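You operate a simulated robot arm through the tools that you are given. There is no shell and no other tool. Be economical: measure what you need, move in short steps, check, and stop when the job is done.

Carry out the task below with a simulated two-armed robot. There is one attempt and no reset: what you move stays moved.

TASK
Take the striped towel from the navy runner of the bed and lay it out flat on the grey cover of the bed.

Only the result counts: the job must be done as asked and must still hold three seconds after the hand-in. Knocking over, shifting, dropping, spilling or breaking anything else fails it. Lids that push on must go on centred and level and be pressed home; caps that screw on are set level and turned clockwise until they are tight. Flat cloth is picked up by pressing the open fingertips on it (5 to 10 N) and closing them slowly along it; thin cloth reads only 2 to 8 mm in the jaws.

THE ROBOT
Two 7-joint arms with two-finger parallel grippers on one trunk, on a base that drives. Base frame: it is fixed to the floor where the robot stands at the start and does not move with it; the origin is under the middle of the robot, x ahead of it, y to its left, z up. Readings come in m, rad, newtons and seconds.
The left shoulder is at the start at [0.07, 0.163, 0.895], the right one opposite. Places, roughly: grey cover of the bed [1.1, 0.7, 0.6]. Payload 3.43 kg a hand.
The tool frame of a hand sits at the grasp point between the pads (the TCP): z along the fingers, y along the line on which they close. The tips reach 0.034 m beyond it. The gripper opens to 0.128 m. The fingers are 0.024 m wide and 0.012 m thick; the gripper's body (0.048 by 0.13 m) begins 0.096 m behind the TCP.
Orientation is that of the tool frame in the base frame, as [roll, pitch, yaw] about the fixed x, y, z axes, in that order (R = Rz(yaw) Ry(pitch) Rx(roll)). With the fingers straight down and closing along the base's y, the tool's x points along the base's -x, its y along +y and its z along -z.

THE INTERFACE
- The arms move only by the tool send_rows. It takes "left_series", "right_series" or both (then of equal length, played together; a hand with none holds still); each is a list that holds one entry, the list of rows, each a list of 7 numbers: the finger opening in m, from 0 to 0.128, then the shift along the base's x, y, z in m, then the turn, a rotation vector about the base's x, y, z in rad. In form: [[[hand, x, y, z, ax, ay, az], ...]]. A call has 1 to 8 rows; each row shifts and turns the commanded pose from where the row before left it. Rows are played at 5 a second. More than 0.05 m and 0.15 rad between two rows, or a gripper value outside its range, and nothing of the call is played. Where a pose cannot be reached the arm comes as near as it can. A force on the tool above 40 N (or 10 N above the force at the start of the call, whichever is more), or a blocked arm, ends the call early, and 0.2 s more pass. Each finger travels about 0.153 m/s and halts on what it meets, pressing with about 23 N; the grip force reading is that of the motor and also rises with nothing between the fingers. The clock runs only during rows and for 0.2 s after the last one: add rows that do not move to give the fingers time. The reply holds the time, the measured pose of the TCP, the force on the tool along the base axes, the opening and the grip force, in the units named above and with some noise, and new pictures: "pictures" is both (left out), scene, wrist or none (wrist: the cameras of the hands that moved).
- Cameras (640 x 400 px; columns grow to the right, rows downward): "scene" is now at [0.1402, 0.0109, 1.1311]; the picture's right is [0.14, -0.99, 0.00], its down [-0.51, -0.07, -0.85] and it looks along [0.85, 0.12, -0.52] (base axes); focal length 268 px, centre (320, 200). "left" rides on the left gripper at [0.076, 0.011, -0.16] in its tool frame; the picture's right is [-0.15, 0.99, 0.00], its down [-0.88, -0.13, -0.46] and it looks along [-0.45, -0.07, 0.89] (tool axes); focal length 234 px, centre (320, 200). "right" rides on the right gripper at [0.076, -0.011, -0.16] in its tool frame; the picture's right is [0.15, 0.99, 0.00], its down [-0.88, 0.13, -0.46] and it looks along [-0.45, 0.07, 0.89] (tool axes); focal length 234 px, centre (320, 200). There is no depth. A picture from a camera that has moved, and an enlarged one, comes with that camera's place and axes in the base frame and with its lens.
- move_column(by): slides the trunk up (or, below 0, down) by that many m; the arms and the scene camera ride with it, the base frame stays. It gives what a move gives, with no picture.
- steer(legs): drives the robot by 1 to 6 legs, each [ahead, left, turn to the left] in m, m and rad, along the robot's own axes; the way and the turn of a leg run together, so that a leg with both is an arc; at most 1.5 m and 3.142 rad a leg. The arms and the cameras ride along, it lands a little off, and it stops where it bumps. It gives what a move gives, and a new picture of the scene camera.
- aim_head(pan, tilt): turns the head with the scene camera to pan (to the left, within 1.501 rad either way) and tilt (down, from -0.506 to 1.204), counted from straight ahead of the robot. It gives what a move gives, and a new picture of the scene camera.
- zoom(camera, box): a new picture of the part [left, top, right, bottom] of that camera's present view, enlarged. It takes no simulated time.
- sign_off(): hands the job in; it is judged then, once.

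Go step by step. Nothing tells you exact positions but the pictures and the camera data: compare them with the known pose of the tool, close in by small moves and look again before you grip or let go. The budget is 120 turns and 170 pictures, counting those below and the enlarged ones. Unless the task says otherwise, let go and move clear before handing in, and close with one line.

The tools are called after ">>>" by a JSON object that holds its "method" and its "body". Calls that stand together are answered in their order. send_rows: Moves the arms, as the interface text tells. Its arguments: {"type":"object","properties":{"left_series":{"type":"array"},"right_series":{"type":"array"},"pictures":{"type":"string","enum":["both","scene","wrist","none"]}},"required":[]} The other tools are called the same way: move_column (by) slides the trunk up or down; steer (legs) drives the base; aim_head (pan, tilt) turns the head that bears the scene camera; zoom (camera, box) takes an enlarged picture of a part of a camera's view; sign_off () hands the job in.

At the start:

```text
time: 0.0
left_eef_pos: [0.5473, 0.3677, 0.8126]
left_orientation: [3.139, -0.001, 3.139]
left_contact_force: [0.0, 0.0, 0.4]
left_gripper_width: 0.1281
left_grip_force: 0.0
right_eef_pos: [0.7281, -0.0428, 0.8744]
right_orientation: [3.14, 0.0, -3.141]
right_contact_force: [0.5, 0.4, -0.5]
right_gripper_width: 0.128
right_grip_force: 0.1
trunk travel left (down, up): [-0.375, 0.565]
robot x, y, heading: [-0.0006, 0.0018, 0.001]
head pan, tilt: [0.141, 0.546]
```

scene: 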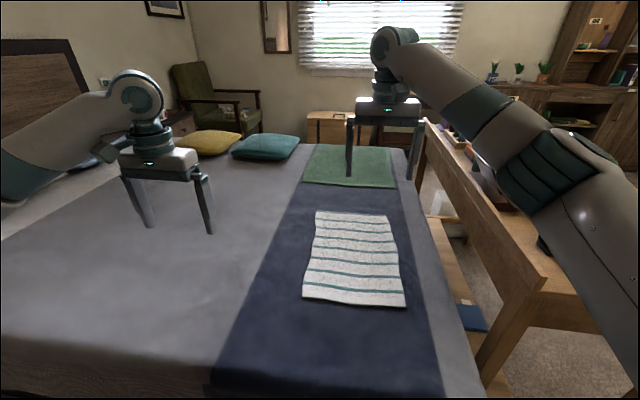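
right: 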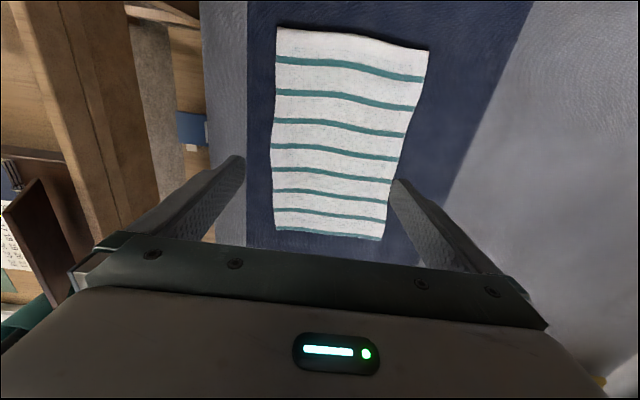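
left: 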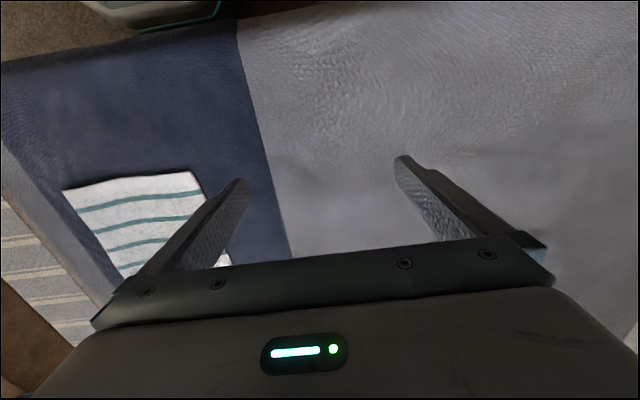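

The towel lies flat on the runner at roughly x 0.59–1.0, y −0.13–0.14, and the bed surface is at about z 0.57 by triangulation. I'll bring both hands above its two near corners.

>>> {"method": "send_rows", "body": {"left_series": [[[0.06, 0.009, -0.0397, -0.0215, 0, 0, 0], [0.06, 0.009, -0.0397, -0.0215, 0, 0, 0], [0.06, 0.009, -0.0397, -0.0215, 0, 0, 0], [0.06, 0.009, -0.0397, -0.0215, 0, 0, 0], [0.06, 0.009, -0.0397, -0.0215, 0, 0, 0], [0.06, 0.009, -0.0397, -0.0215, 0, 0, 0], [0.06, 0.009, -0.0397, -0.0215, 0, 0, 0], [0.06, 0, 0, 0, 0, 0, 0]]], "right_series": [[[0.06, -0.017, -0.009, -0.0306, 0, 0, 0], [0.06, -0.017, -0.009, -0.0306, 0, 0, 0], [0.06, -0.017, -0.009, -0.0306, 0, 0, 0], [0.06, -0.017, -0.009, -0.0306, 0, 0, 0], [0.06, -0.017, -0.009, -0.0306, 0, 0, 0], [0.06, -0.017, -0.009, -0.0306, 0, 0, 0], [0.06, -0.017, -0.009, -0.0306, 0, 0, 0], [0.06, 0, 0, 0, 0, 0, 0]]]}}

>>> {"method": "aim_head", "body": {"pan": 0.9, "tilt": 0.7}}

```text
time: 1.8
left_eef_pos: [0.6007, 0.0961, 0.67]
left_orientation: [-3.132, 0.015, -3.142]
left_contact_force: [-0.1, 0.3, 0.0]
left_gripper_width: 0.0601
left_grip_force: 0.1
right_eef_pos: [0.6024, -0.0975, 0.6845]
right_orientation: [-3.133, 0.042, -3.137]
right_contact_force: [-0.9, -0.1, -0.3]
right_gripper_width: 0.0601
right_grip_force: 0.0
trunk travel left (down, up): [-0.375, 0.565]
robot x, y, heading: [-0.0012, 0.0009, -0.002]
head pan, tilt: [0.141, 0.546]
camera scene: at [0.1239, 0.0237, 1.1338], right [0.14, -0.99, 0.01], down [-0.5, -0.08, -0.86], along [0.85, 0.11, -0.51], focal length 268 px, centre (320, 200)
camera right: at [0.5231, -0.1077, 0.8399], right [-0.15, 0.99, -0.01], down [0.86, 0.14, 0.49], along [0.49, 0.06, -0.87], focal length 234 px, centre (320, 200)
camera left: at [0.5229, 0.1105, 0.8271], right [0.15, 0.99, -0.01], down [0.87, -0.13, 0.47], along [0.46, -0.08, -0.88], focal length 234 px, centre (320, 200)
```

scene: 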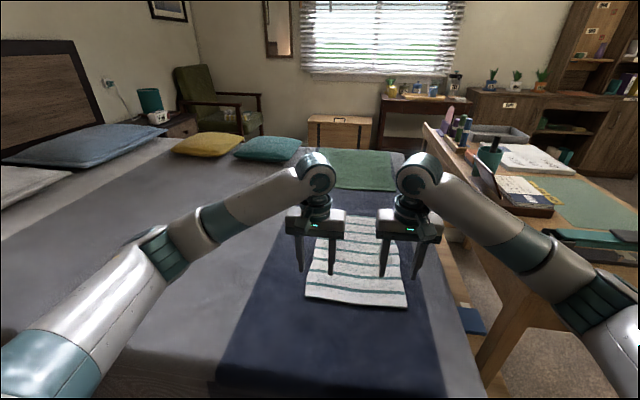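
right: 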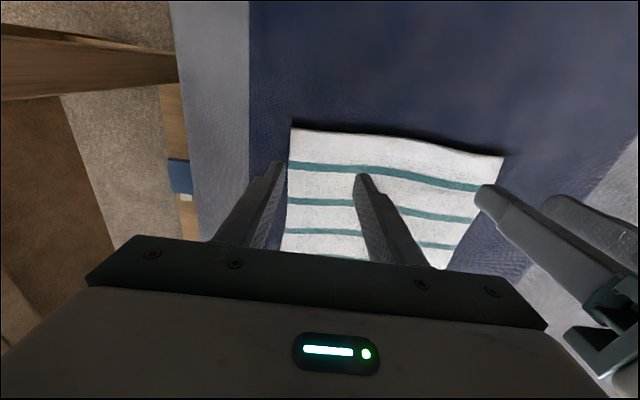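
left: 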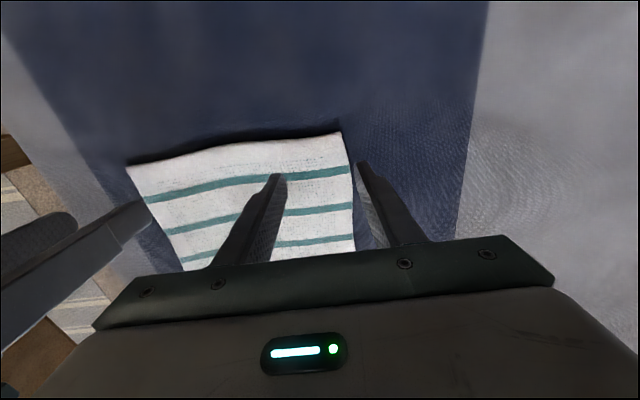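

```text
time: 2.9
left_eef_pos: [0.6026, 0.0977, 0.6706]
left_orientation: [-3.129, 0.016, 3.141]
left_contact_force: [0.3, 0.2, 0.3]
left_gripper_width: 0.0602
left_grip_force: 0.0
right_eef_pos: [0.6032, -0.0977, 0.6825]
right_orientation: [-3.13, 0.037, -3.14]
right_contact_force: [-0.7, 0.7, 1.0]
right_gripper_width: 0.0601
right_grip_force: 0.0
trunk travel left (down, up): [-0.375, 0.565]
robot x, y, heading: [-0.0003, -0.0007, 0.002]
head pan, tilt: [0.901, 0.7]
camera scene: at [0.0873, 0.0782, 1.1186], right [0.78, -0.62, 0.02], down [-0.39, -0.51, -0.76], along [0.49, 0.59, -0.64], focal length 268 px, centre (320, 200)
```

scene: 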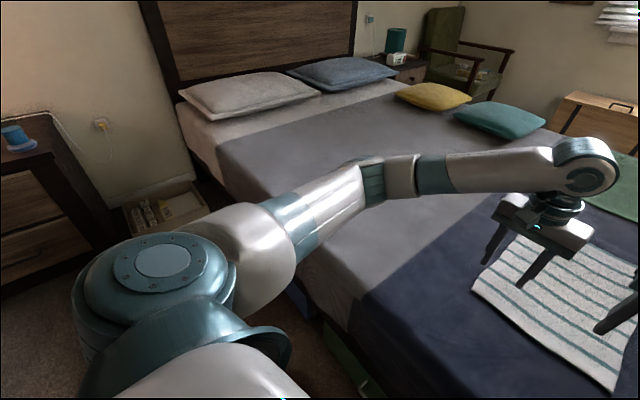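

Both hands sit over the near corners, and there's free floor to the left for a later sideways drive. I'll shift the fingers fully onto the towel and descend close to it.

>>> {"method": "send_rows", "body": {"left_series": [[[0.05, 0.002, -0.005, -0.015, 0, 0, 0], [0.05, 0.002, -0.005, -0.015, 0, 0, 0], [0.05, 0, 0, -0.015, 0, 0, 0], [0.05, 0, 0, 0, 0, 0, 0], [0.05, 0, 0, 0, 0, 0, 0]]], "right_series": [[[0.05, 0.002, -0.001, -0.015, 0, 0, 0], [0.05, 0.002, 0, -0.015, 0, 0, 0], [0.05, 0, 0, -0.015, 0, 0, 0], [0.05, 0, 0, 0, 0, 0, 0], [0.05, 0, 0, 0, 0, 0, 0]]], "pictures": "wrist"}}

>>> {"method": "aim_head", "body": {"pan": 0.1, "tilt": 0.75}}

```text
time: 4.1
left_eef_pos: [0.5945, 0.0912, 0.6341]
left_orientation: [-3.127, 0.029, -3.138]
left_contact_force: [-0.1, 0.2, 0.0]
left_gripper_width: 0.0496
left_grip_force: 0.0
right_eef_pos: [0.5944, -0.0926, 0.641]
right_orientation: [-3.125, 0.041, -3.132]
right_contact_force: [-0.6, 0.1, 1.0]
right_gripper_width: 0.0498
right_grip_force: 0.0
trunk travel left (down, up): [-0.375, 0.565]
robot x, y, heading: [-0.0026, 0.0026, 0.003]
head pan, tilt: [0.901, 0.7]
camera right: at [0.5131, -0.1027, 0.7964], right [-0.16, 0.99, -0.02], down [0.86, 0.15, 0.49], along [0.49, 0.06, -0.87], focal length 234 px, centre (320, 200)
camera left: at [0.5127, 0.1066, 0.7896], right [0.14, 0.99, -0.01], down [0.87, -0.12, 0.48], along [0.48, -0.08, -0.88], focal length 234 px, centre (320, 200)
```

right: 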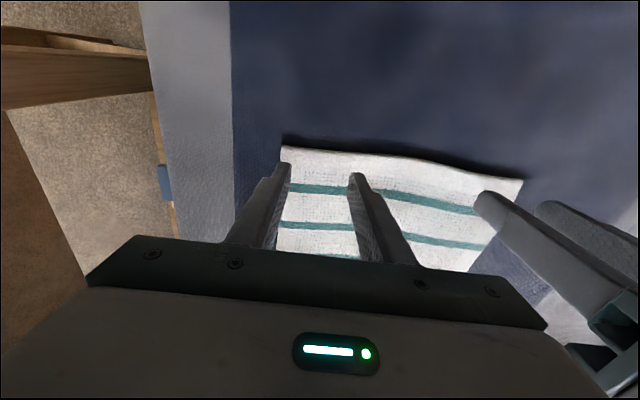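
left: 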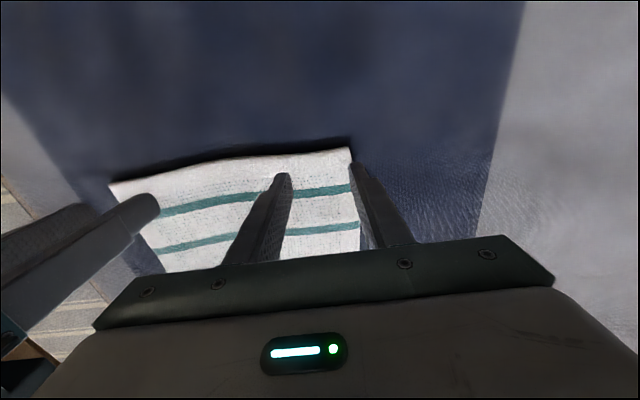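

```text
time: 5.2
left_eef_pos: [0.5957, 0.0922, 0.6338]
left_orientation: [-3.126, 0.029, -3.14]
left_contact_force: [-0.3, 1.1, -0.7]
left_gripper_width: 0.0499
left_grip_force: 0.0
right_eef_pos: [0.5938, -0.0936, 0.6398]
right_orientation: [-3.128, 0.041, -3.132]
right_contact_force: [0.2, -0.2, 0.6]
right_gripper_width: 0.05
right_grip_force: 0.0
trunk travel left (down, up): [-0.375, 0.565]
robot x, y, heading: [-0.0038, 0.0015, 0.007]
head pan, tilt: [0.099, 0.75]
camera scene: at [0.0993, 0.0255, 1.117], right [0.1, -0.99, 0.02], down [-0.66, -0.08, -0.75], along [0.75, 0.06, -0.66], focal length 268 px, centre (320, 200)
```

scene: 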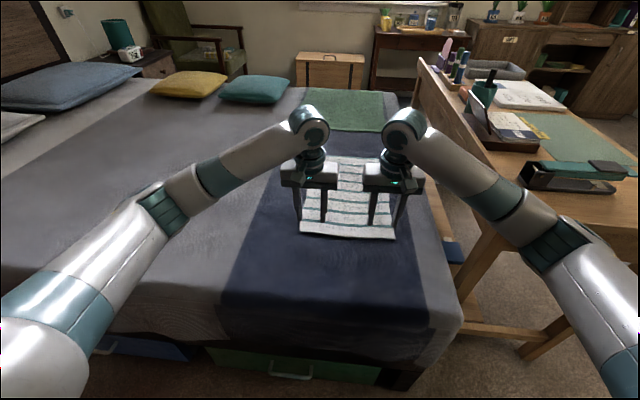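

The hands are about 3 cm above contact, slightly near-side. I'll nudge forward and go down gently until the force rises.

>>> {"method": "send_rows", "body": {"left_series": [[[0.05, 0.007, -0.007, -0.008, 0, 0, 0], [0.05, 0.007, 0, -0.008, 0, 0, 0], [0.05, 0, 0, -0.008, 0, 0, 0], [0.05, 0, 0, 0, 0, 0, 0]]], "right_series": [[[0.05, 0.007, -0.007, -0.01, 0, 0, 0], [0.05, 0.007, 0, -0.01, 0, 0, 0], [0.05, 0, 0, -0.01, 0, 0, 0], [0.05, 0, 0, 0, 0, 0, 0]]], "pictures": "wrist"}}

```text
time: 6.2
left_eef_pos: [0.6129, 0.0888, 0.6069]
left_orientation: [-3.124, 0.025, -3.135]
left_contact_force: [-0.3, 0.3, 0.0]
left_gripper_width: 0.05
left_grip_force: 0.0
right_eef_pos: [0.6124, -0.092, 0.6075]
right_orientation: [-3.128, 0.033, -3.121]
right_contact_force: [0.8, -0.8, 0.3]
right_gripper_width: 0.0504
right_grip_force: 0.1
trunk travel left (down, up): [-0.375, 0.565]
robot x, y, heading: [-0.0026, 0.0049, 0.006]
head pan, tilt: [0.099, 0.75]
camera right: at [0.5325, -0.1022, 0.7634], right [-0.17, 0.99, -0.02], down [0.86, 0.15, 0.48], along [0.48, 0.06, -0.88], focal length 234 px, centre (320, 200)
camera left: at [0.5323, 0.1038, 0.7643], right [0.14, 0.99, -0.01], down [0.87, -0.12, 0.48], along [0.47, -0.08, -0.88], focal length 234 px, centre (320, 200)
```

right: 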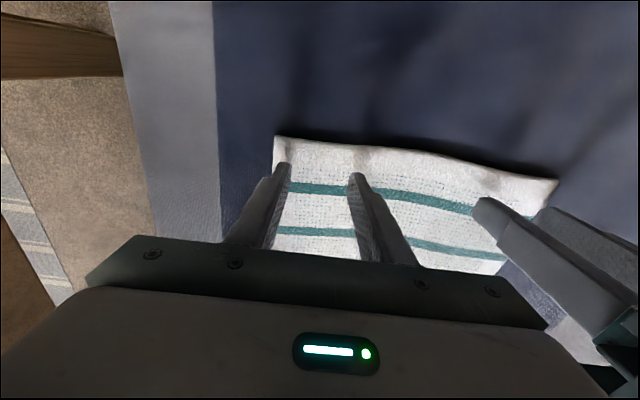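
left: 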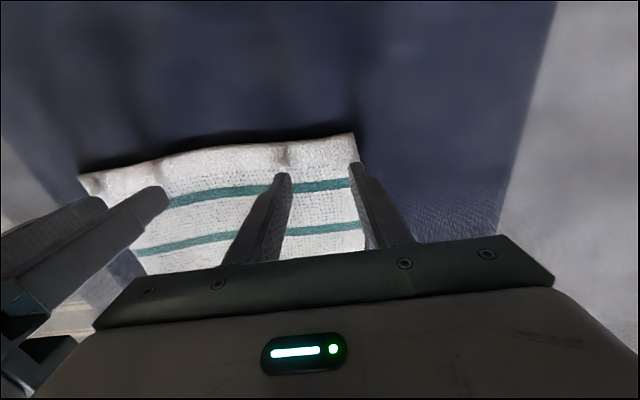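

The tips are nearly touching. The left outer finger is still at the towel's edge, so I'll shift that hand right by 1 cm and press down a little.

>>> {"method": "send_rows", "body": {"left_series": [[[0.05, 0, -0.012, 0, 0, 0, 0], [0.05, 0, 0, -0.005, 0, 0, 0], [0.05, 0, 0, -0.005, 0, 0, 0], [0.05, 0, 0, 0, 0, 0, 0]]], "right_series": [[[0.05, 0, -0.002, 0, 0, 0, 0], [0.05, 0, 0, -0.005, 0, 0, 0], [0.05, 0, 0, -0.005, 0, 0, 0], [0.05, 0, 0, 0, 0, 0, 0]]], "pictures": "wrist"}}

```text
time: 7.2
left_eef_pos: [0.6166, 0.0778, 0.6]
left_orientation: [-3.124, 0.025, -3.135]
left_contact_force: [-7.0, -0.1, 19.9]
left_gripper_width: 0.0503
left_grip_force: 0.5
right_eef_pos: [0.6157, -0.0942, 0.5995]
right_orientation: [-3.128, 0.034, -3.118]
right_contact_force: [-5.6, -2.8, 15.5]
right_gripper_width: 0.05
right_grip_force: 0.1
trunk travel left (down, up): [-0.375, 0.565]
robot x, y, heading: [0.0012, 0.0033, 0.007]
head pan, tilt: [0.099, 0.75]
camera right: at [0.5365, -0.1037, 0.7557], right [-0.17, 0.99, -0.02], down [0.86, 0.15, 0.48], along [0.48, 0.07, -0.88], focal length 234 px, centre (320, 200)
camera left: at [0.5349, 0.0921, 0.7557], right [0.14, 0.99, -0.01], down [0.87, -0.12, 0.48], along [0.47, -0.08, -0.88], focal length 234 px, centre (320, 200)
```

right: 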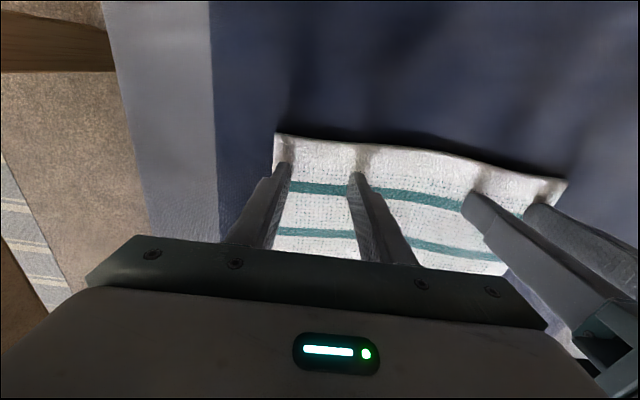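
left: 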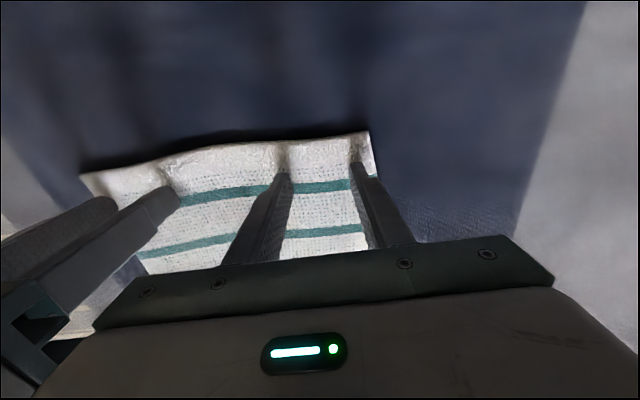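

Contact is made at 20 N and 16 N, which is too hard. I'll back off slightly to 5–10 N.

>>> {"method": "send_rows", "body": {"left_series": [[[0.05, 0, 0, 0.0045, 0, 0, 0], [0.05, 0, 0, 0, 0, 0, 0]]], "right_series": [[[0.05, 0, 0, 0.003, 0, 0, 0], [0.05, 0, 0, 0, 0, 0, 0]]], "pictures": "none"}}

```text
time: 7.8
left_eef_pos: [0.617, 0.0754, 0.6005]
left_orientation: [-3.123, 0.025, -3.136]
left_contact_force: [0.4, 3.0, 3.1]
left_gripper_width: 0.0504
left_grip_force: 0.6
right_eef_pos: [0.6152, -0.0924, 0.5997]
right_orientation: [-3.129, 0.032, -3.12]
right_contact_force: [2.6, 1.7, 3.0]
right_gripper_width: 0.05
right_grip_force: 0.3
trunk travel left (down, up): [-0.375, 0.565]
robot x, y, heading: [0.0003, -0.0002, 0.004]
head pan, tilt: [0.099, 0.75]
```

Forces are now about 3 N. I'll press 1.5 mm more and close slowly along the cloth.

>>> {"method": "send_rows", "body": {"left_series": [[[0.05, 0, 0, -0.0015, 0, 0, 0], [0.042, 0, 0, 0, 0, 0, 0], [0.034, 0, 0, 0, 0, 0, 0], [0.026, 0, 0, 0, 0, 0, 0], [0.018, 0, 0, 0, 0, 0, 0], [0.01, 0, 0, 0, 0, 0, 0], [0.0, 0, 0, 0, 0, 0, 0], [0.0, 0, 0, 0, 0, 0, 0]]], "right_series": [[[0.05, 0, 0, -0.0015, 0, 0, 0], [0.042, 0, 0, 0, 0, 0, 0], [0.034, 0, 0, 0, 0, 0, 0], [0.026, 0, 0, 0, 0, 0, 0], [0.018, 0, 0, 0, 0, 0, 0], [0.01, 0, 0, 0, 0, 0, 0], [0.0, 0, 0, 0, 0, 0, 0], [0.0, 0, 0, 0, 0, 0, 0]]], "pictures": "wrist"}}

```text
time: 9.6
left_eef_pos: [0.6163, 0.0745, 0.5996]
left_orientation: [-3.124, 0.025, -3.137]
left_contact_force: [1.0, -1.1, 14.5]
left_gripper_width: 0.0039
left_grip_force: 23.7
right_eef_pos: [0.6165, -0.0936, 0.5981]
right_orientation: [-3.13, 0.032, -3.121]
right_contact_force: [2.5, 2.5, 13.5]
right_gripper_width: 0.0041
right_grip_force: 23.0
trunk travel left (down, up): [-0.375, 0.565]
robot x, y, heading: [0.0028, 0.0005, 0.005]
head pan, tilt: [0.099, 0.75]
camera right: at [0.5372, -0.1052, 0.7559], right [-0.17, 0.99, -0.02], down [0.86, 0.15, 0.48], along [0.48, 0.07, -0.88], focal length 234 px, centre (320, 200)
camera left: at [0.5363, 0.0894, 0.7561], right [0.14, 0.99, -0.01], down [0.87, -0.12, 0.48], along [0.47, -0.08, -0.88], focal length 234 px, centre (320, 200)
```

right: 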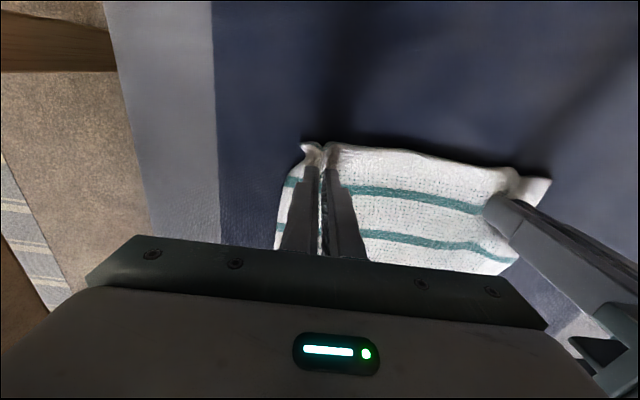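
left: 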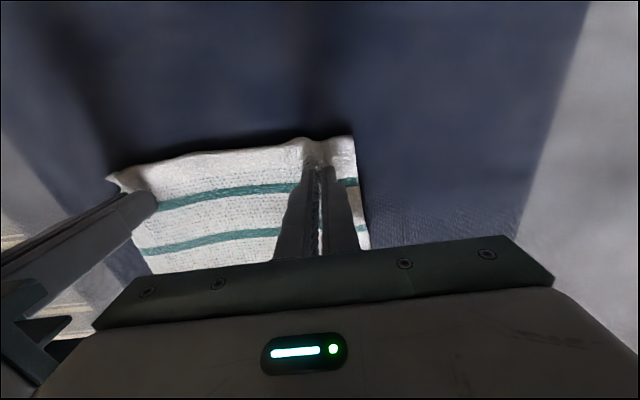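

Both hands hold cloth, each reading 4 mm. I'll lift with the trunk in two stages and check.

>>> {"method": "move_column", "body": {"by": 0.12}}

>>> {"method": "zoom", "body": {"camera": "scene", "box": [160, 60, 560, 310]}}

```text
time: 10.1
left_eef_pos: [0.615, 0.0723, 0.602]
left_orientation: [-3.134, 0.012, -3.137]
left_contact_force: [-0.1, -0.3, 0.0]
left_gripper_width: 0.0036
left_grip_force: 22.9
right_eef_pos: [0.6146, -0.0906, 0.6001]
right_orientation: [-3.141, 0.024, -3.112]
right_contact_force: [-0.3, 0.9, 1.3]
right_gripper_width: 0.004
right_grip_force: 22.8
trunk travel left (down, up): [-0.386, 0.554]
robot x, y, heading: [-0.0044, -0.0023, 0.004]
head pan, tilt: [0.099, 0.75]
stopped: the force on the tool passed its limit (the readings are from after the stop); the commanded pose is now the measured one
```

```text
1.60 times, centred on (360, 185) of scene
camera zoom: at [0.1145, 0.0196, 1.1253], right [0.1, -0.99, 0.01], down [-0.67, -0.08, -0.74], along [0.74, 0.07, -0.67], focal length 428 px, centre (256, 224)
```

zoom: 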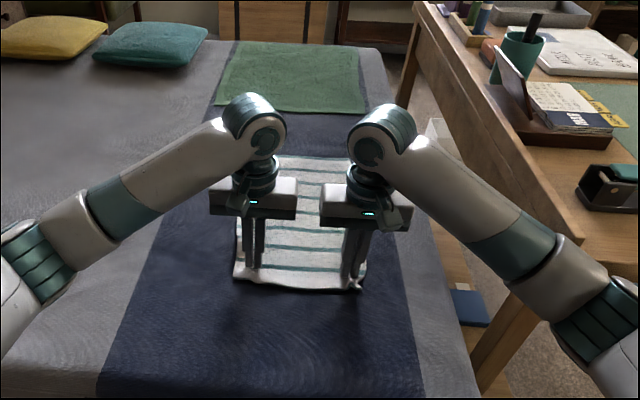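

The trunk lift tripped the force limit as the preload released. I'll lift by arm rows first, slightly forward.

>>> {"method": "send_rows", "body": {"left_series": [[[0.0, 0, 0, 0.01, 0, 0, 0], [0.0, 0, 0, 0.015, 0, 0, 0], [0.0, 0, 0, 0.02, 0, 0, 0], [0.0, 0, 0, 0.02, 0, 0, 0], [0.0, 0, 0, 0.02, 0, 0, 0], [0.0, 0, 0, 0, 0, 0, 0]]], "right_series": [[[0.0, 0, 0, 0.01, 0, 0, 0], [0.0, 0, 0, 0.015, 0, 0, 0], [0.0, 0, 0, 0.02, 0, 0, 0], [0.0, 0, 0, 0.02, 0, 0, 0], [0.0, 0, 0, 0.02, 0, 0, 0], [0.0, 0, 0, 0, 0, 0, 0]]]}}

```text
time: 11.4
left_eef_pos: [0.6141, 0.0684, 0.6883]
left_orientation: [-3.14, 0.004, 3.141]
left_contact_force: [-2.5, -6.1, -3.9]
left_gripper_width: 0.0026
left_grip_force: 23.2
right_eef_pos: [0.5684, -0.0851, 0.6009]
right_orientation: [3.125, -0.136, -3.096]
right_contact_force: [3.0, 6.8, 6.9]
right_gripper_width: 0.0042
right_grip_force: 23.2
trunk travel left (down, up): [-0.386, 0.554]
robot x, y, heading: [-0.003, 0.0038, 0.004]
head pan, tilt: [0.099, 0.75]
stopped in row 6 (right hand): the arm was blocked; the commanded pose is now the measured one
camera scene: at [0.1185, 0.0146, 1.1285], right [0.1, -0.99, 0.0], down [-0.67, -0.07, -0.74], along [0.73, 0.07, -0.68], focal length 268 px, centre (320, 200)
camera right: at [0.5175, -0.1005, 0.7684], right [-0.19, 0.98, 0.04], down [0.93, 0.17, 0.33], along [0.32, 0.1, -0.94], focal length 234 px, centre (320, 200)
camera left: at [0.5375, 0.0814, 0.8466], right [0.15, 0.99, 0.0], down [0.88, -0.13, 0.46], along [0.46, -0.07, -0.89], focal length 234 px, centre (320, 200)
```

scene: 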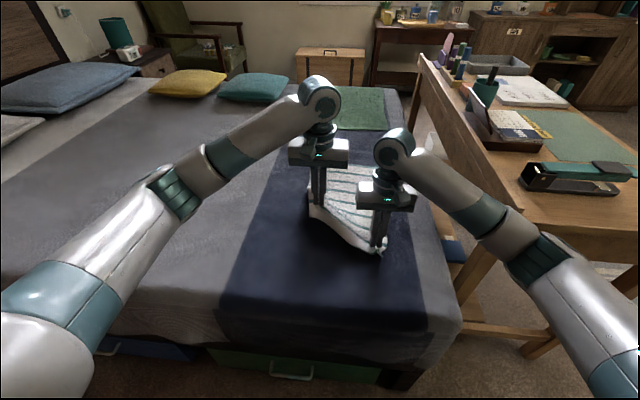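
right: 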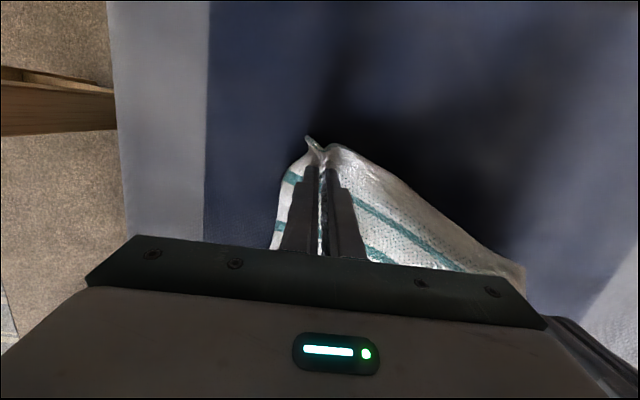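
left: 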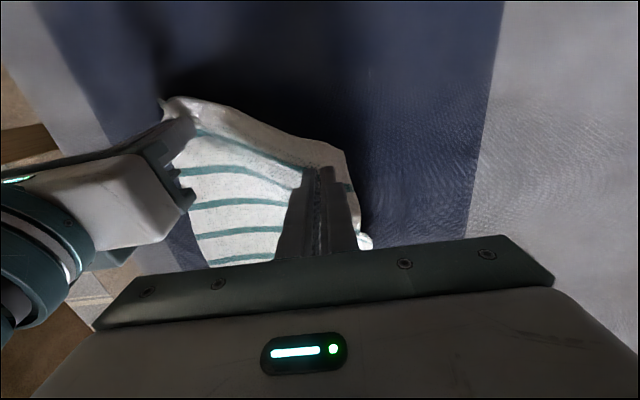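

The left hand rose but the right arm is blocked. I'll look to the right to see what it's catching on.

>>> {"method": "aim_head", "body": {"pan": -0.7, "tilt": 0.75}}

```text
time: 12.5
left_eef_pos: [0.6156, 0.0714, 0.6877]
left_orientation: [-3.138, 0.011, -3.139]
left_contact_force: [-3.4, -7.8, -5.2]
left_gripper_width: 0.0029
left_grip_force: 22.9
right_eef_pos: [0.5707, -0.0837, 0.6008]
right_orientation: [3.129, -0.133, -3.1]
right_contact_force: [0.5, 9.5, 11.9]
right_gripper_width: 0.004
right_grip_force: 23.0
trunk travel left (down, up): [-0.386, 0.554]
robot x, y, heading: [-0.0062, 0.0069, 0.005]
head pan, tilt: [-0.7, 0.75]
camera scene: at [0.098, -0.0456, 1.1258], right [-0.64, -0.77, 0.0], down [-0.52, 0.43, -0.74], along [0.57, -0.47, -0.67], focal length 268 px, centre (320, 200)
```

scene: 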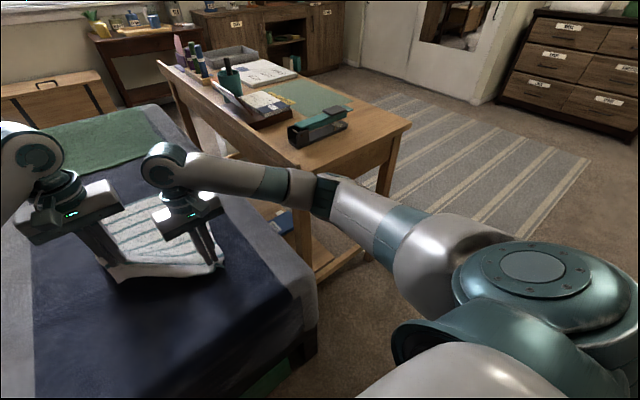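

The right elbow is caught beneath the desk's near corner. I'll return the hands to the earlier free pose, then drive left so the elbow clears the desk before lifting.

>>> {"method": "send_rows", "body": {"left_series": [[[0.0, 0, 0, -0.02, 0, 0, 0], [0.0, 0, 0, -0.02, 0, 0, 0], [0.0, 0, 0, -0.02, 0, 0, 0], [0.0, 0, 0, 0, 0, 0, 0]]], "right_series": [[[0.0, 0.015, -0.002, 0.002, 0, -0.052, 0], [0.0, 0.015, -0.002, 0.002, 0, -0.052, 0], [0.0, 0.014, -0.002, 0.002, 0, -0.052, 0], [0.0, 0, 0, 0, 0, 0, 0]]], "pictures": "scene"}}

>>> {"method": "zoom", "body": {"camera": "scene", "box": [200, 90, 460, 260]}}

```text
time: 13.5
left_eef_pos: [0.6147, 0.0723, 0.6273]
left_orientation: [-3.137, 0.012, -3.138]
left_contact_force: [-0.6, -0.4, 0.4]
left_gripper_width: 0.0028
left_grip_force: 23.3
right_eef_pos: [0.6104, -0.0875, 0.6001]
right_orientation: [3.14, 0.013, -3.095]
right_contact_force: [-0.2, -0.8, 1.4]
right_gripper_width: 0.0038
right_grip_force: 23.5
trunk travel left (down, up): [-0.386, 0.554]
robot x, y, heading: [-0.0056, 0.005, 0.007]
head pan, tilt: [-0.7, 0.75]
camera scene: at [0.0969, -0.0439, 1.1255], right [-0.64, -0.77, 0.0], down [-0.51, 0.43, -0.74], along [0.57, -0.47, -0.67], focal length 268 px, centre (320, 200)
```

scene: 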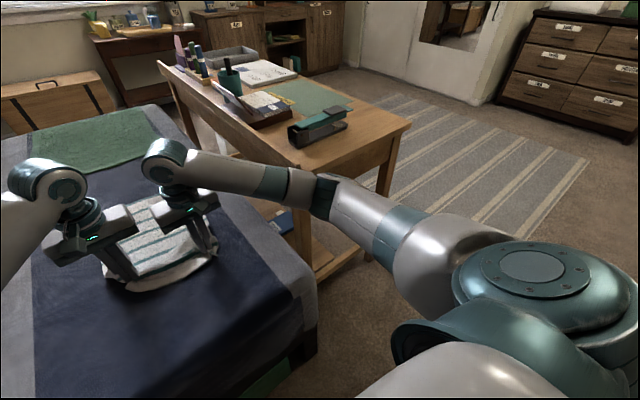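

```text
2.35 times, centred on (330, 175) of scene
camera zoom: at [0.0969, -0.0439, 1.1255], right [-0.64, -0.77, 0.0], down [-0.51, 0.43, -0.74], along [0.57, -0.47, -0.67], focal length 630 px, centre (296, 259)
```

zoom: 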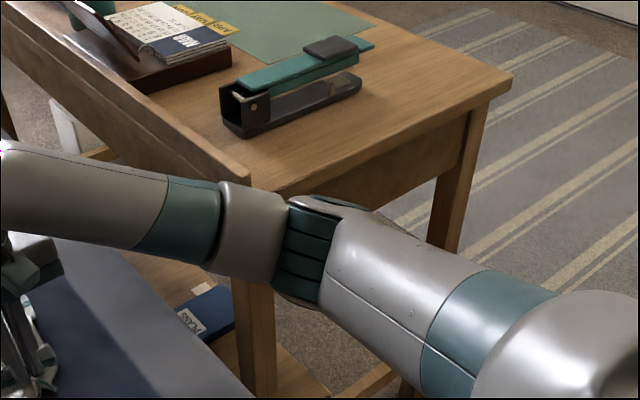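

The contact is relaxed and the elbow sits just in front of the desk corner. I'll drive left 0.15 m to clear it.

>>> {"method": "steer", "body": {"legs": [[-0.02, 0.15, 0]]}}

```text
time: 14.9
left_eef_pos: [0.6003, 0.2212, 0.6207]
left_orientation: [3.137, -0.001, -3.137]
left_contact_force: [0.0, -0.6, 0.7]
left_gripper_width: 0.0026
left_grip_force: 22.8
right_eef_pos: [0.5992, 0.0577, 0.5993]
right_orientation: [3.131, 0.014, -3.1]
right_contact_force: [0.0, 3.9, 11.2]
right_gripper_width: 0.0038
right_grip_force: 22.7
trunk travel left (down, up): [-0.386, 0.554]
robot x, y, heading: [-0.0235, 0.1559, 0.007]
head pan, tilt: [-0.7, 0.75]
camera scene: at [0.0894, 0.1009, 1.1243], right [-0.64, -0.77, 0.0], down [-0.52, 0.43, -0.73], along [0.56, -0.47, -0.68], focal length 268 px, centre (320, 200)
```

scene: 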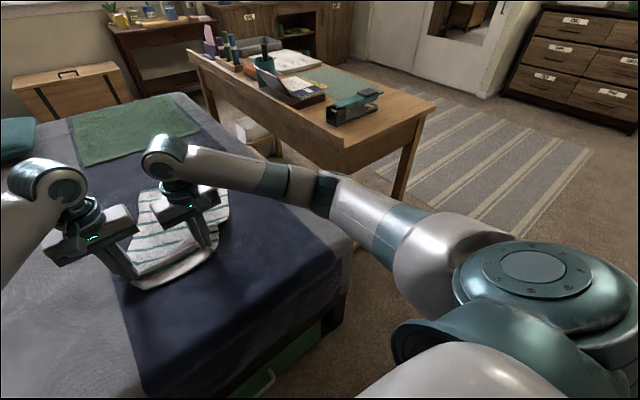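

The elbow has cleared, and the desk and its items look undisturbed. Now I'll lift both hands by arm rows.

>>> {"method": "send_rows", "body": {"left_series": [[[0.0, 0, 0, 0.0, 0, 0, 0], [0.0, 0, 0, 0.01, 0, 0, 0], [0.0, 0, 0, 0.02, 0, 0, 0], [0.0, 0, 0, 0.03, 0, 0, 0], [0.0, 0, 0, 0.03, 0, 0, 0], [0.0, 0, 0, 0, 0, 0, 0]]], "right_series": [[[0.0, 0, 0, 0.01, 0, 0, 0], [0.0, 0, 0, 0.02, 0, 0, 0], [0.0, 0, 0, 0.03, 0, 0, 0], [0.0, 0, 0, 0.03, 0, 0, 0], [0.0, 0, 0, 0.03, 0, 0, 0], [0.0, 0, 0, 0, 0, 0, 0]]], "pictures": "none"}}

>>> {"method": "aim_head", "body": {"pan": 0.1, "tilt": 0.75}}

```text
time: 16.3
left_eef_pos: [0.6012, 0.2213, 0.7096]
left_orientation: [3.14, -0.004, -3.138]
left_contact_force: [0.2, 0.0, 0.2]
left_gripper_width: 0.0026
left_grip_force: 23.1
right_eef_pos: [0.5995, 0.0561, 0.7181]
right_orientation: [3.132, 0.012, -3.099]
right_contact_force: [0.3, 0.7, -0.1]
right_gripper_width: 0.0039
right_grip_force: 23.3
trunk travel left (down, up): [-0.386, 0.554]
robot x, y, heading: [-0.0292, 0.157, 0.012]
head pan, tilt: [-0.7, 0.75]
```

```text
time: 17.4
left_eef_pos: [0.6015, 0.2203, 0.7096]
left_orientation: [-3.141, -0.005, -3.136]
left_contact_force: [-0.4, -1.0, -0.8]
left_gripper_width: 0.0029
left_grip_force: 22.8
right_eef_pos: [0.6001, 0.056, 0.7183]
right_orientation: [3.131, 0.012, -3.101]
right_contact_force: [0.0, 0.3, -0.2]
right_gripper_width: 0.0039
right_grip_force: 23.0
trunk travel left (down, up): [-0.386, 0.554]
robot x, y, heading: [-0.0235, 0.1535, 0.013]
head pan, tilt: [0.099, 0.75]
camera scene: at [0.1089, 0.1616, 1.124], right [0.11, -0.99, 0.0], down [-0.68, -0.07, -0.73], along [0.73, 0.08, -0.68], focal length 268 px, centre (320, 200)
```

scene: 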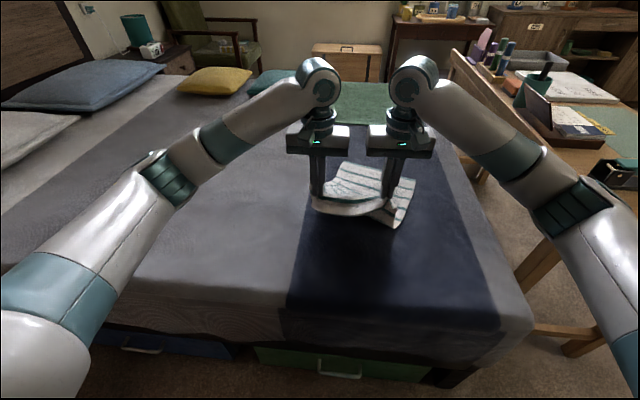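

Both hands now hold the near edge at about z 0.71. I'll raise the trunk so the towel hangs freely.

>>> {"method": "move_column", "body": {"by": 0.27}}

>>> {"method": "zoom", "body": {"camera": "scene", "box": [0, 0, 640, 400]}}

```text
time: 20.2
left_eef_pos: [0.6015, 0.2202, 0.9802]
left_orientation: [3.14, -0.005, -3.135]
left_contact_force: [-0.2, -0.1, -0.6]
left_gripper_width: 0.0023
left_grip_force: 22.8
right_eef_pos: [0.6008, 0.0575, 0.9885]
right_orientation: [3.131, 0.013, -3.101]
right_contact_force: [0.9, -0.1, 0.3]
right_gripper_width: 0.0036
right_grip_force: 22.8
trunk travel left (down, up): [-0.656, 0.284]
robot x, y, heading: [-0.0262, 0.1579, 0.01]
head pan, tilt: [0.099, 0.75]
```

```text
1.00 times, centred on (320, 200) of scene
camera zoom: at [0.1092, 0.1617, 1.394], right [0.11, -0.99, 0.0], down [-0.68, -0.07, -0.73], along [0.73, 0.08, -0.68], focal length 268 px, centre (320, 200)
```

zoom: 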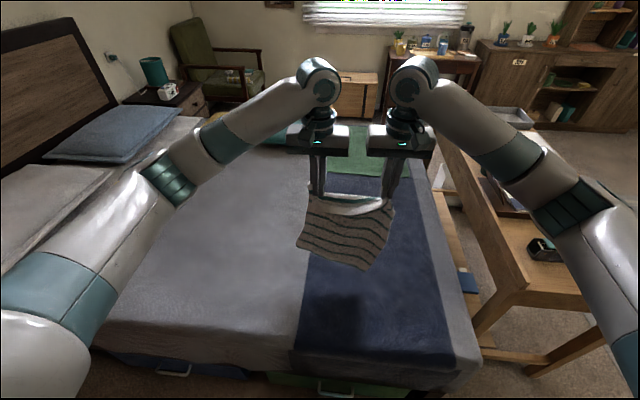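

The towel hangs clear with a slight sag between the hands. Next I'll drive left over the grey cover.

>>> {"method": "steer", "body": {"legs": [[0.0, 0.42, 0]]}}

```text
time: 22.8
left_eef_pos: [0.5959, 0.6455, 0.9802]
left_orientation: [3.141, -0.004, -3.135]
left_contact_force: [-0.2, -0.2, 0.4]
left_gripper_width: 0.0024
left_grip_force: 22.8
right_eef_pos: [0.5962, 0.4826, 0.9873]
right_orientation: [3.132, 0.013, -3.098]
right_contact_force: [-0.4, 0.5, -0.6]
right_gripper_width: 0.0038
right_grip_force: 22.8
trunk travel left (down, up): [-0.656, 0.284]
robot x, y, heading: [-0.0265, 0.5777, 0.013]
head pan, tilt: [0.099, 0.75]
camera scene: at [0.1052, 0.586, 1.394], right [0.11, -0.99, 0.0], down [-0.68, -0.07, -0.73], along [0.73, 0.08, -0.68], focal length 268 px, centre (320, 200)
```

scene: 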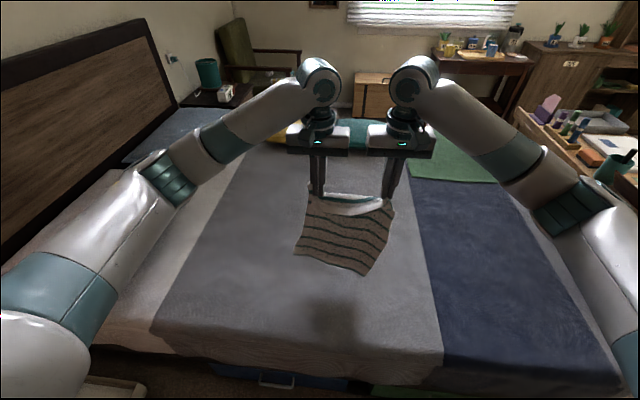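

The towel is over the grey cover, which spans about y 0.27–1.12. I'll extend the hands forward 0.22 m and spread them slightly to take out the sag.

>>> {"method": "send_rows", "body": {"left_series": [[[0.0, 0.0275, 0.001, 0, 0, 0, 0], [0.0, 0.0275, 0.001, 0, 0, 0, 0], [0.0, 0.0275, 0.001, 0, 0, 0, 0], [0.0, 0.0275, 0.001, 0, 0, 0, 0], [0.0, 0.0275, 0.001, 0, 0, 0, 0], [0.0, 0.0275, 0.001, 0, 0, 0, 0], [0.0, 0.0275, 0.001, 0, 0, 0, 0], [0.0, 0.0275, 0.001, 0, 0, 0, 0]]], "right_series": [[[0.0, 0.0275, -0.001, -0.001, 0, 0, 0], [0.0, 0.0275, -0.001, -0.001, 0, 0, 0], [0.0, 0.0275, -0.001, -0.001, 0, 0, 0], [0.0, 0.0275, -0.001, -0.001, 0, 0, 0], [0.0, 0.0275, -0.001, -0.001, 0, 0, 0], [0.0, 0.0275, -0.001, -0.001, 0, 0, 0], [0.0, 0.0275, -0.001, -0.001, 0, 0, 0], [0.0, 0.0275, -0.001, -0.001, 0, 0, 0]]]}}

```text
time: 24.6
left_eef_pos: [0.7881, 0.6568, 0.9798]
left_orientation: [3.141, -0.002, -3.137]
left_contact_force: [0.9, -3.9, -0.7]
left_gripper_width: 0.0027
left_grip_force: 22.8
left hand out of reach, approached as far as the arm can: row 8
right_eef_pos: [0.8012, 0.4745, 0.9819]
right_orientation: [3.132, 0.013, -3.094]
right_contact_force: [-0.5, 4.3, -0.5]
right_gripper_width: 0.0042
right_grip_force: 23.2
right hand out of reach, approached as far as the arm can: row 8
trunk travel left (down, up): [-0.656, 0.284]
robot x, y, heading: [-0.0279, 0.5746, 0.012]
head pan, tilt: [0.099, 0.75]
camera scene: at [0.1054, 0.5881, 1.3939], right [0.11, -0.99, 0.0], down [-0.68, -0.08, -0.73], along [0.73, 0.08, -0.68], focal length 268 px, centre (320, 200)
camera right: at [0.7261, 0.4573, 1.1389], right [-0.19, 0.98, 0.01], down [0.87, 0.17, 0.47], along [0.46, 0.1, -0.88], focal length 234 px, centre (320, 200)
camera left: at [0.7117, 0.6684, 1.1389], right [0.14, 0.99, 0.0], down [0.88, -0.13, 0.45], along [0.45, -0.06, -0.89], focal length 234 px, centre (320, 200)
```

scene: 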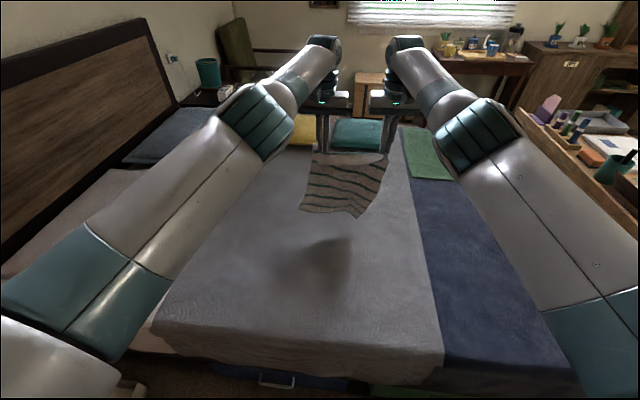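
right: 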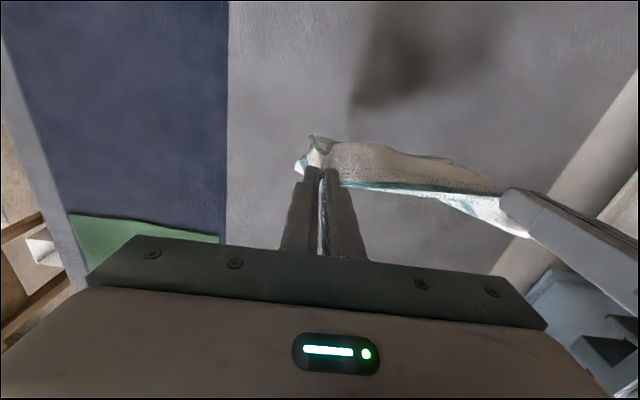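
left: 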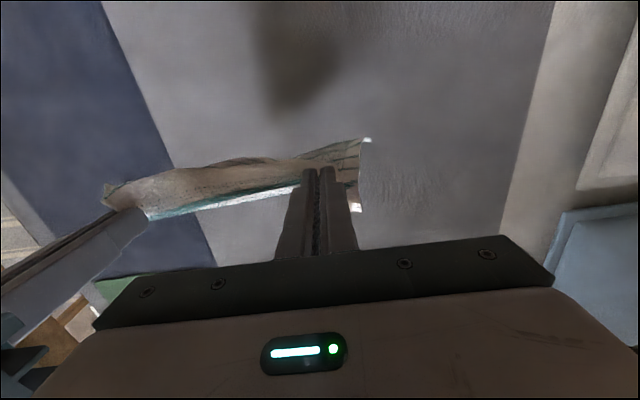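

The near edge is now taut between the hands. I'll lay the towel far end first, alternating lowering with drawing back toward the robot.

>>> {"method": "move_column", "body": {"by": -0.05}}

>>> {"method": "send_rows", "body": {"left_series": [[[0.0, -0.02, 0, 0, 0, 0, 0], [0.0, -0.02, 0, -0.01, 0, 0, 0], [0.0, -0.02, 0, -0.01, 0, 0, 0], [0.0, 0, 0, 0, 0, 0, 0]]], "right_series": [[[0.0, -0.02, 0, 0, 0, 0, 0], [0.0, -0.02, 0, -0.01, 0, 0, 0], [0.0, -0.02, 0, -0.01, 0, 0, 0], [0.0, 0, 0, 0, 0, 0, 0]]], "pictures": "scene"}}

```text
time: 25.5
left_eef_pos: [0.7872, 0.6564, 0.9303]
left_orientation: [3.138, 0.0, -3.134]
left_contact_force: [0.0, -4.3, 0.2]
left_gripper_width: 0.0028
left_grip_force: 22.6
right_eef_pos: [0.8016, 0.4707, 0.9314]
right_orientation: [3.132, 0.012, -3.097]
right_contact_force: [-1.5, 4.3, -0.1]
right_gripper_width: 0.0042
right_grip_force: 22.8
trunk travel left (down, up): [-0.606, 0.334]
robot x, y, heading: [-0.0308, 0.5756, 0.01]
head pan, tilt: [0.099, 0.75]
```

```text
time: 26.5
left_eef_pos: [0.7269, 0.6559, 0.9094]
left_orientation: [3.139, -0.002, -3.133]
left_contact_force: [-0.4, -4.4, -0.8]
left_gripper_width: 0.0027
left_grip_force: 23.2
right_eef_pos: [0.7398, 0.4707, 0.9115]
right_orientation: [3.13, 0.012, -3.098]
right_contact_force: [-0.4, 4.2, -0.9]
right_gripper_width: 0.0044
right_grip_force: 23.2
trunk travel left (down, up): [-0.606, 0.334]
robot x, y, heading: [-0.0306, 0.578, 0.008]
head pan, tilt: [0.099, 0.75]
camera scene: at [0.1048, 0.5855, 1.3441], right [0.11, -0.99, 0.0], down [-0.68, -0.07, -0.73], along [0.73, 0.08, -0.68], focal length 268 px, centre (320, 200)
```

scene: 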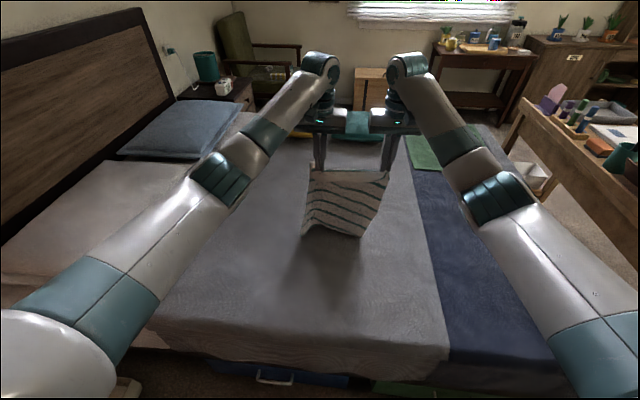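

>>> {"method": "zoom", "body": {"camera": "scene", "box": [250, 130, 450, 255]}}

```text
3.20 times, centred on (350, 192) of scene
camera zoom: at [0.1048, 0.5855, 1.3441], right [0.11, -0.99, 0.0], down [-0.68, -0.07, -0.73], along [0.73, 0.08, -0.68], focal length 857 px, centre (224, 224)
```

zoom: 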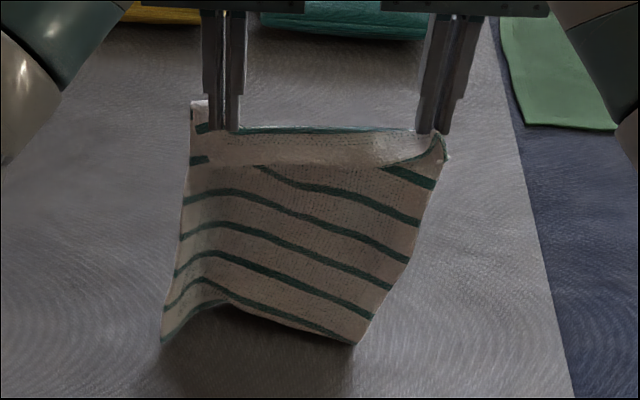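

The far end is just about at the bed surface and hangs slightly away from the robot. I'll keep lowering and drawing back in small increments.

>>> {"method": "send_rows", "body": {"left_series": [[[0.0, -0.01, 0, -0.015, 0, 0, 0], [0.0, -0.01, 0, -0.015, 0, 0, 0], [0.0, -0.01, 0, -0.015, 0, 0, 0], [0.0, 0, 0, 0, 0, 0, 0]]], "right_series": [[[0.0, -0.013, 0, -0.015, 0, 0, 0], [0.0, -0.013, 0, -0.015, 0, 0, 0], [0.0, -0.013, 0, -0.015, 0, 0, 0], [0.0, 0, 0, 0, 0, 0, 0]]], "pictures": "none"}}

>>> {"method": "zoom", "body": {"camera": "scene", "box": [250, 130, 450, 255]}}

```text
time: 27.5
left_eef_pos: [0.6979, 0.655, 0.8638]
left_orientation: [3.141, -0.004, -3.134]
left_contact_force: [-0.3, -3.9, -1.1]
left_gripper_width: 0.0026
left_grip_force: 23.5
right_eef_pos: [0.7034, 0.472, 0.8647]
right_orientation: [3.131, 0.013, -3.098]
right_contact_force: [-0.3, 4.7, -0.3]
right_gripper_width: 0.0044
right_grip_force: 23.1
trunk travel left (down, up): [-0.606, 0.334]
robot x, y, heading: [-0.0273, 0.5776, 0.008]
head pan, tilt: [0.099, 0.75]
```

```text
3.20 times, centred on (350, 192) of scene
camera zoom: at [0.105, 0.5858, 1.3441], right [0.11, -0.99, 0.0], down [-0.68, -0.07, -0.73], along [0.73, 0.08, -0.68], focal length 857 px, centre (224, 224)
```

zoom: 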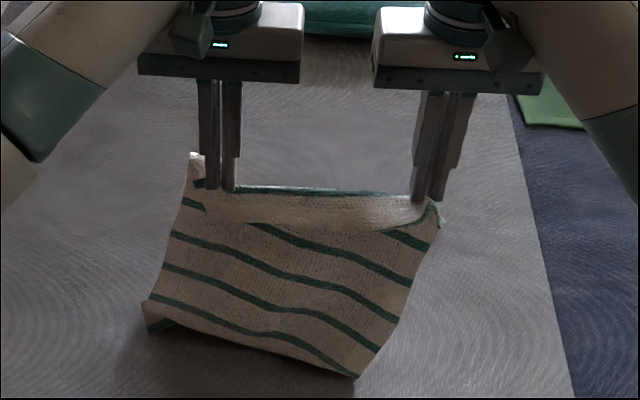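

The far edge has touched and is lying away from the robot, as wanted. I'll continue with equal back and down motion.

>>> {"method": "send_rows", "body": {"left_series": [[[0.0, -0.02, 0, -0.012, 0, 0, 0], [0.0, -0.02, 0, -0.012, 0, 0, 0], [0.0, -0.01, 0, -0.006, 0, 0, 0]]], "right_series": [[[0.0, -0.02, 0, -0.012, 0, 0, 0], [0.0, -0.02, 0, -0.012, 0, 0, 0], [0.0, -0.01, 0, -0.006, 0, 0, 0]]], "pictures": "none"}}

>>> {"method": "move_column", "body": {"by": -0.04}}

>>> {"method": "send_rows", "body": {"left_series": [[[0.0, -0.02, 0, 0, 0, 0, 0], [0.0, -0.02, 0, 0, 0, 0, 0], [0.0, 0, 0, 0, 0, 0, 0]]], "right_series": [[[0.0, -0.02, 0, 0, 0, 0, 0], [0.0, -0.02, 0, 0, 0, 0, 0], [0.0, 0, 0, 0, 0, 0, 0]]], "pictures": "none"}}

>>> {"method": "zoom", "body": {"camera": "scene", "box": [230, 130, 470, 280]}}

```text
time: 28.3
left_eef_pos: [0.6477, 0.6557, 0.8357]
left_orientation: [3.14, -0.003, -3.136]
left_contact_force: [0.2, -3.7, 1.1]
left_gripper_width: 0.0027
left_grip_force: 22.5
right_eef_pos: [0.6522, 0.4711, 0.8362]
right_orientation: [3.134, 0.012, -3.097]
right_contact_force: [-0.1, 4.0, 0.1]
right_gripper_width: 0.0041
right_grip_force: 23.0
trunk travel left (down, up): [-0.606, 0.334]
robot x, y, heading: [-0.0262, 0.5759, 0.01]
head pan, tilt: [0.099, 0.75]
```

```text
time: 29.1
left_eef_pos: [0.647, 0.6553, 0.7965]
left_orientation: [3.14, -0.003, -3.136]
left_contact_force: [0.7, -4.4, -0.3]
left_gripper_width: 0.0026
left_grip_force: 23.2
right_eef_pos: [0.6534, 0.4708, 0.7967]
right_orientation: [3.131, 0.012, -3.098]
right_contact_force: [-0.5, 3.7, 0.1]
right_gripper_width: 0.0039
right_grip_force: 23.4
trunk travel left (down, up): [-0.566, 0.374]
robot x, y, heading: [-0.0317, 0.5803, 0.014]
head pan, tilt: [0.099, 0.75]
```

```text
time: 29.9
left_eef_pos: [0.609, 0.6544, 0.7946]
left_orientation: [3.14, -0.003, -3.134]
left_contact_force: [-0.1, -3.1, -0.1]
left_gripper_width: 0.0028
left_grip_force: 22.3
right_eef_pos: [0.6125, 0.4718, 0.7952]
right_orientation: [3.131, 0.013, -3.098]
right_contact_force: [0.3, 3.6, -0.7]
right_gripper_width: 0.0044
right_grip_force: 22.5
trunk travel left (down, up): [-0.566, 0.374]
robot x, y, heading: [-0.0298, 0.5782, 0.007]
head pan, tilt: [0.099, 0.75]
```

```text
2.67 times, centred on (350, 205) of scene
camera zoom: at [0.1055, 0.5858, 1.304], right [0.11, -0.99, 0.0], down [-0.68, -0.07, -0.73], along [0.73, 0.08, -0.68], focal length 714 px, centre (240, 187)
```

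zoom: 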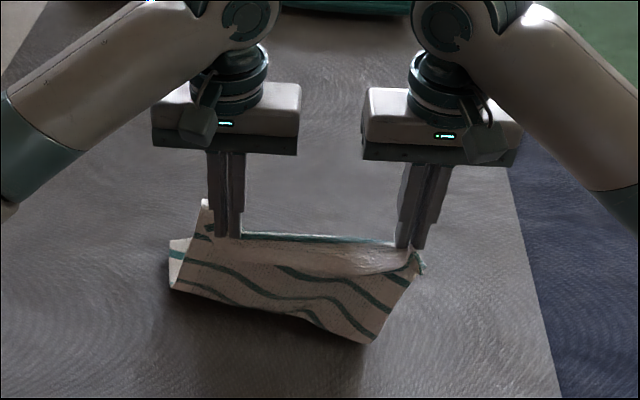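

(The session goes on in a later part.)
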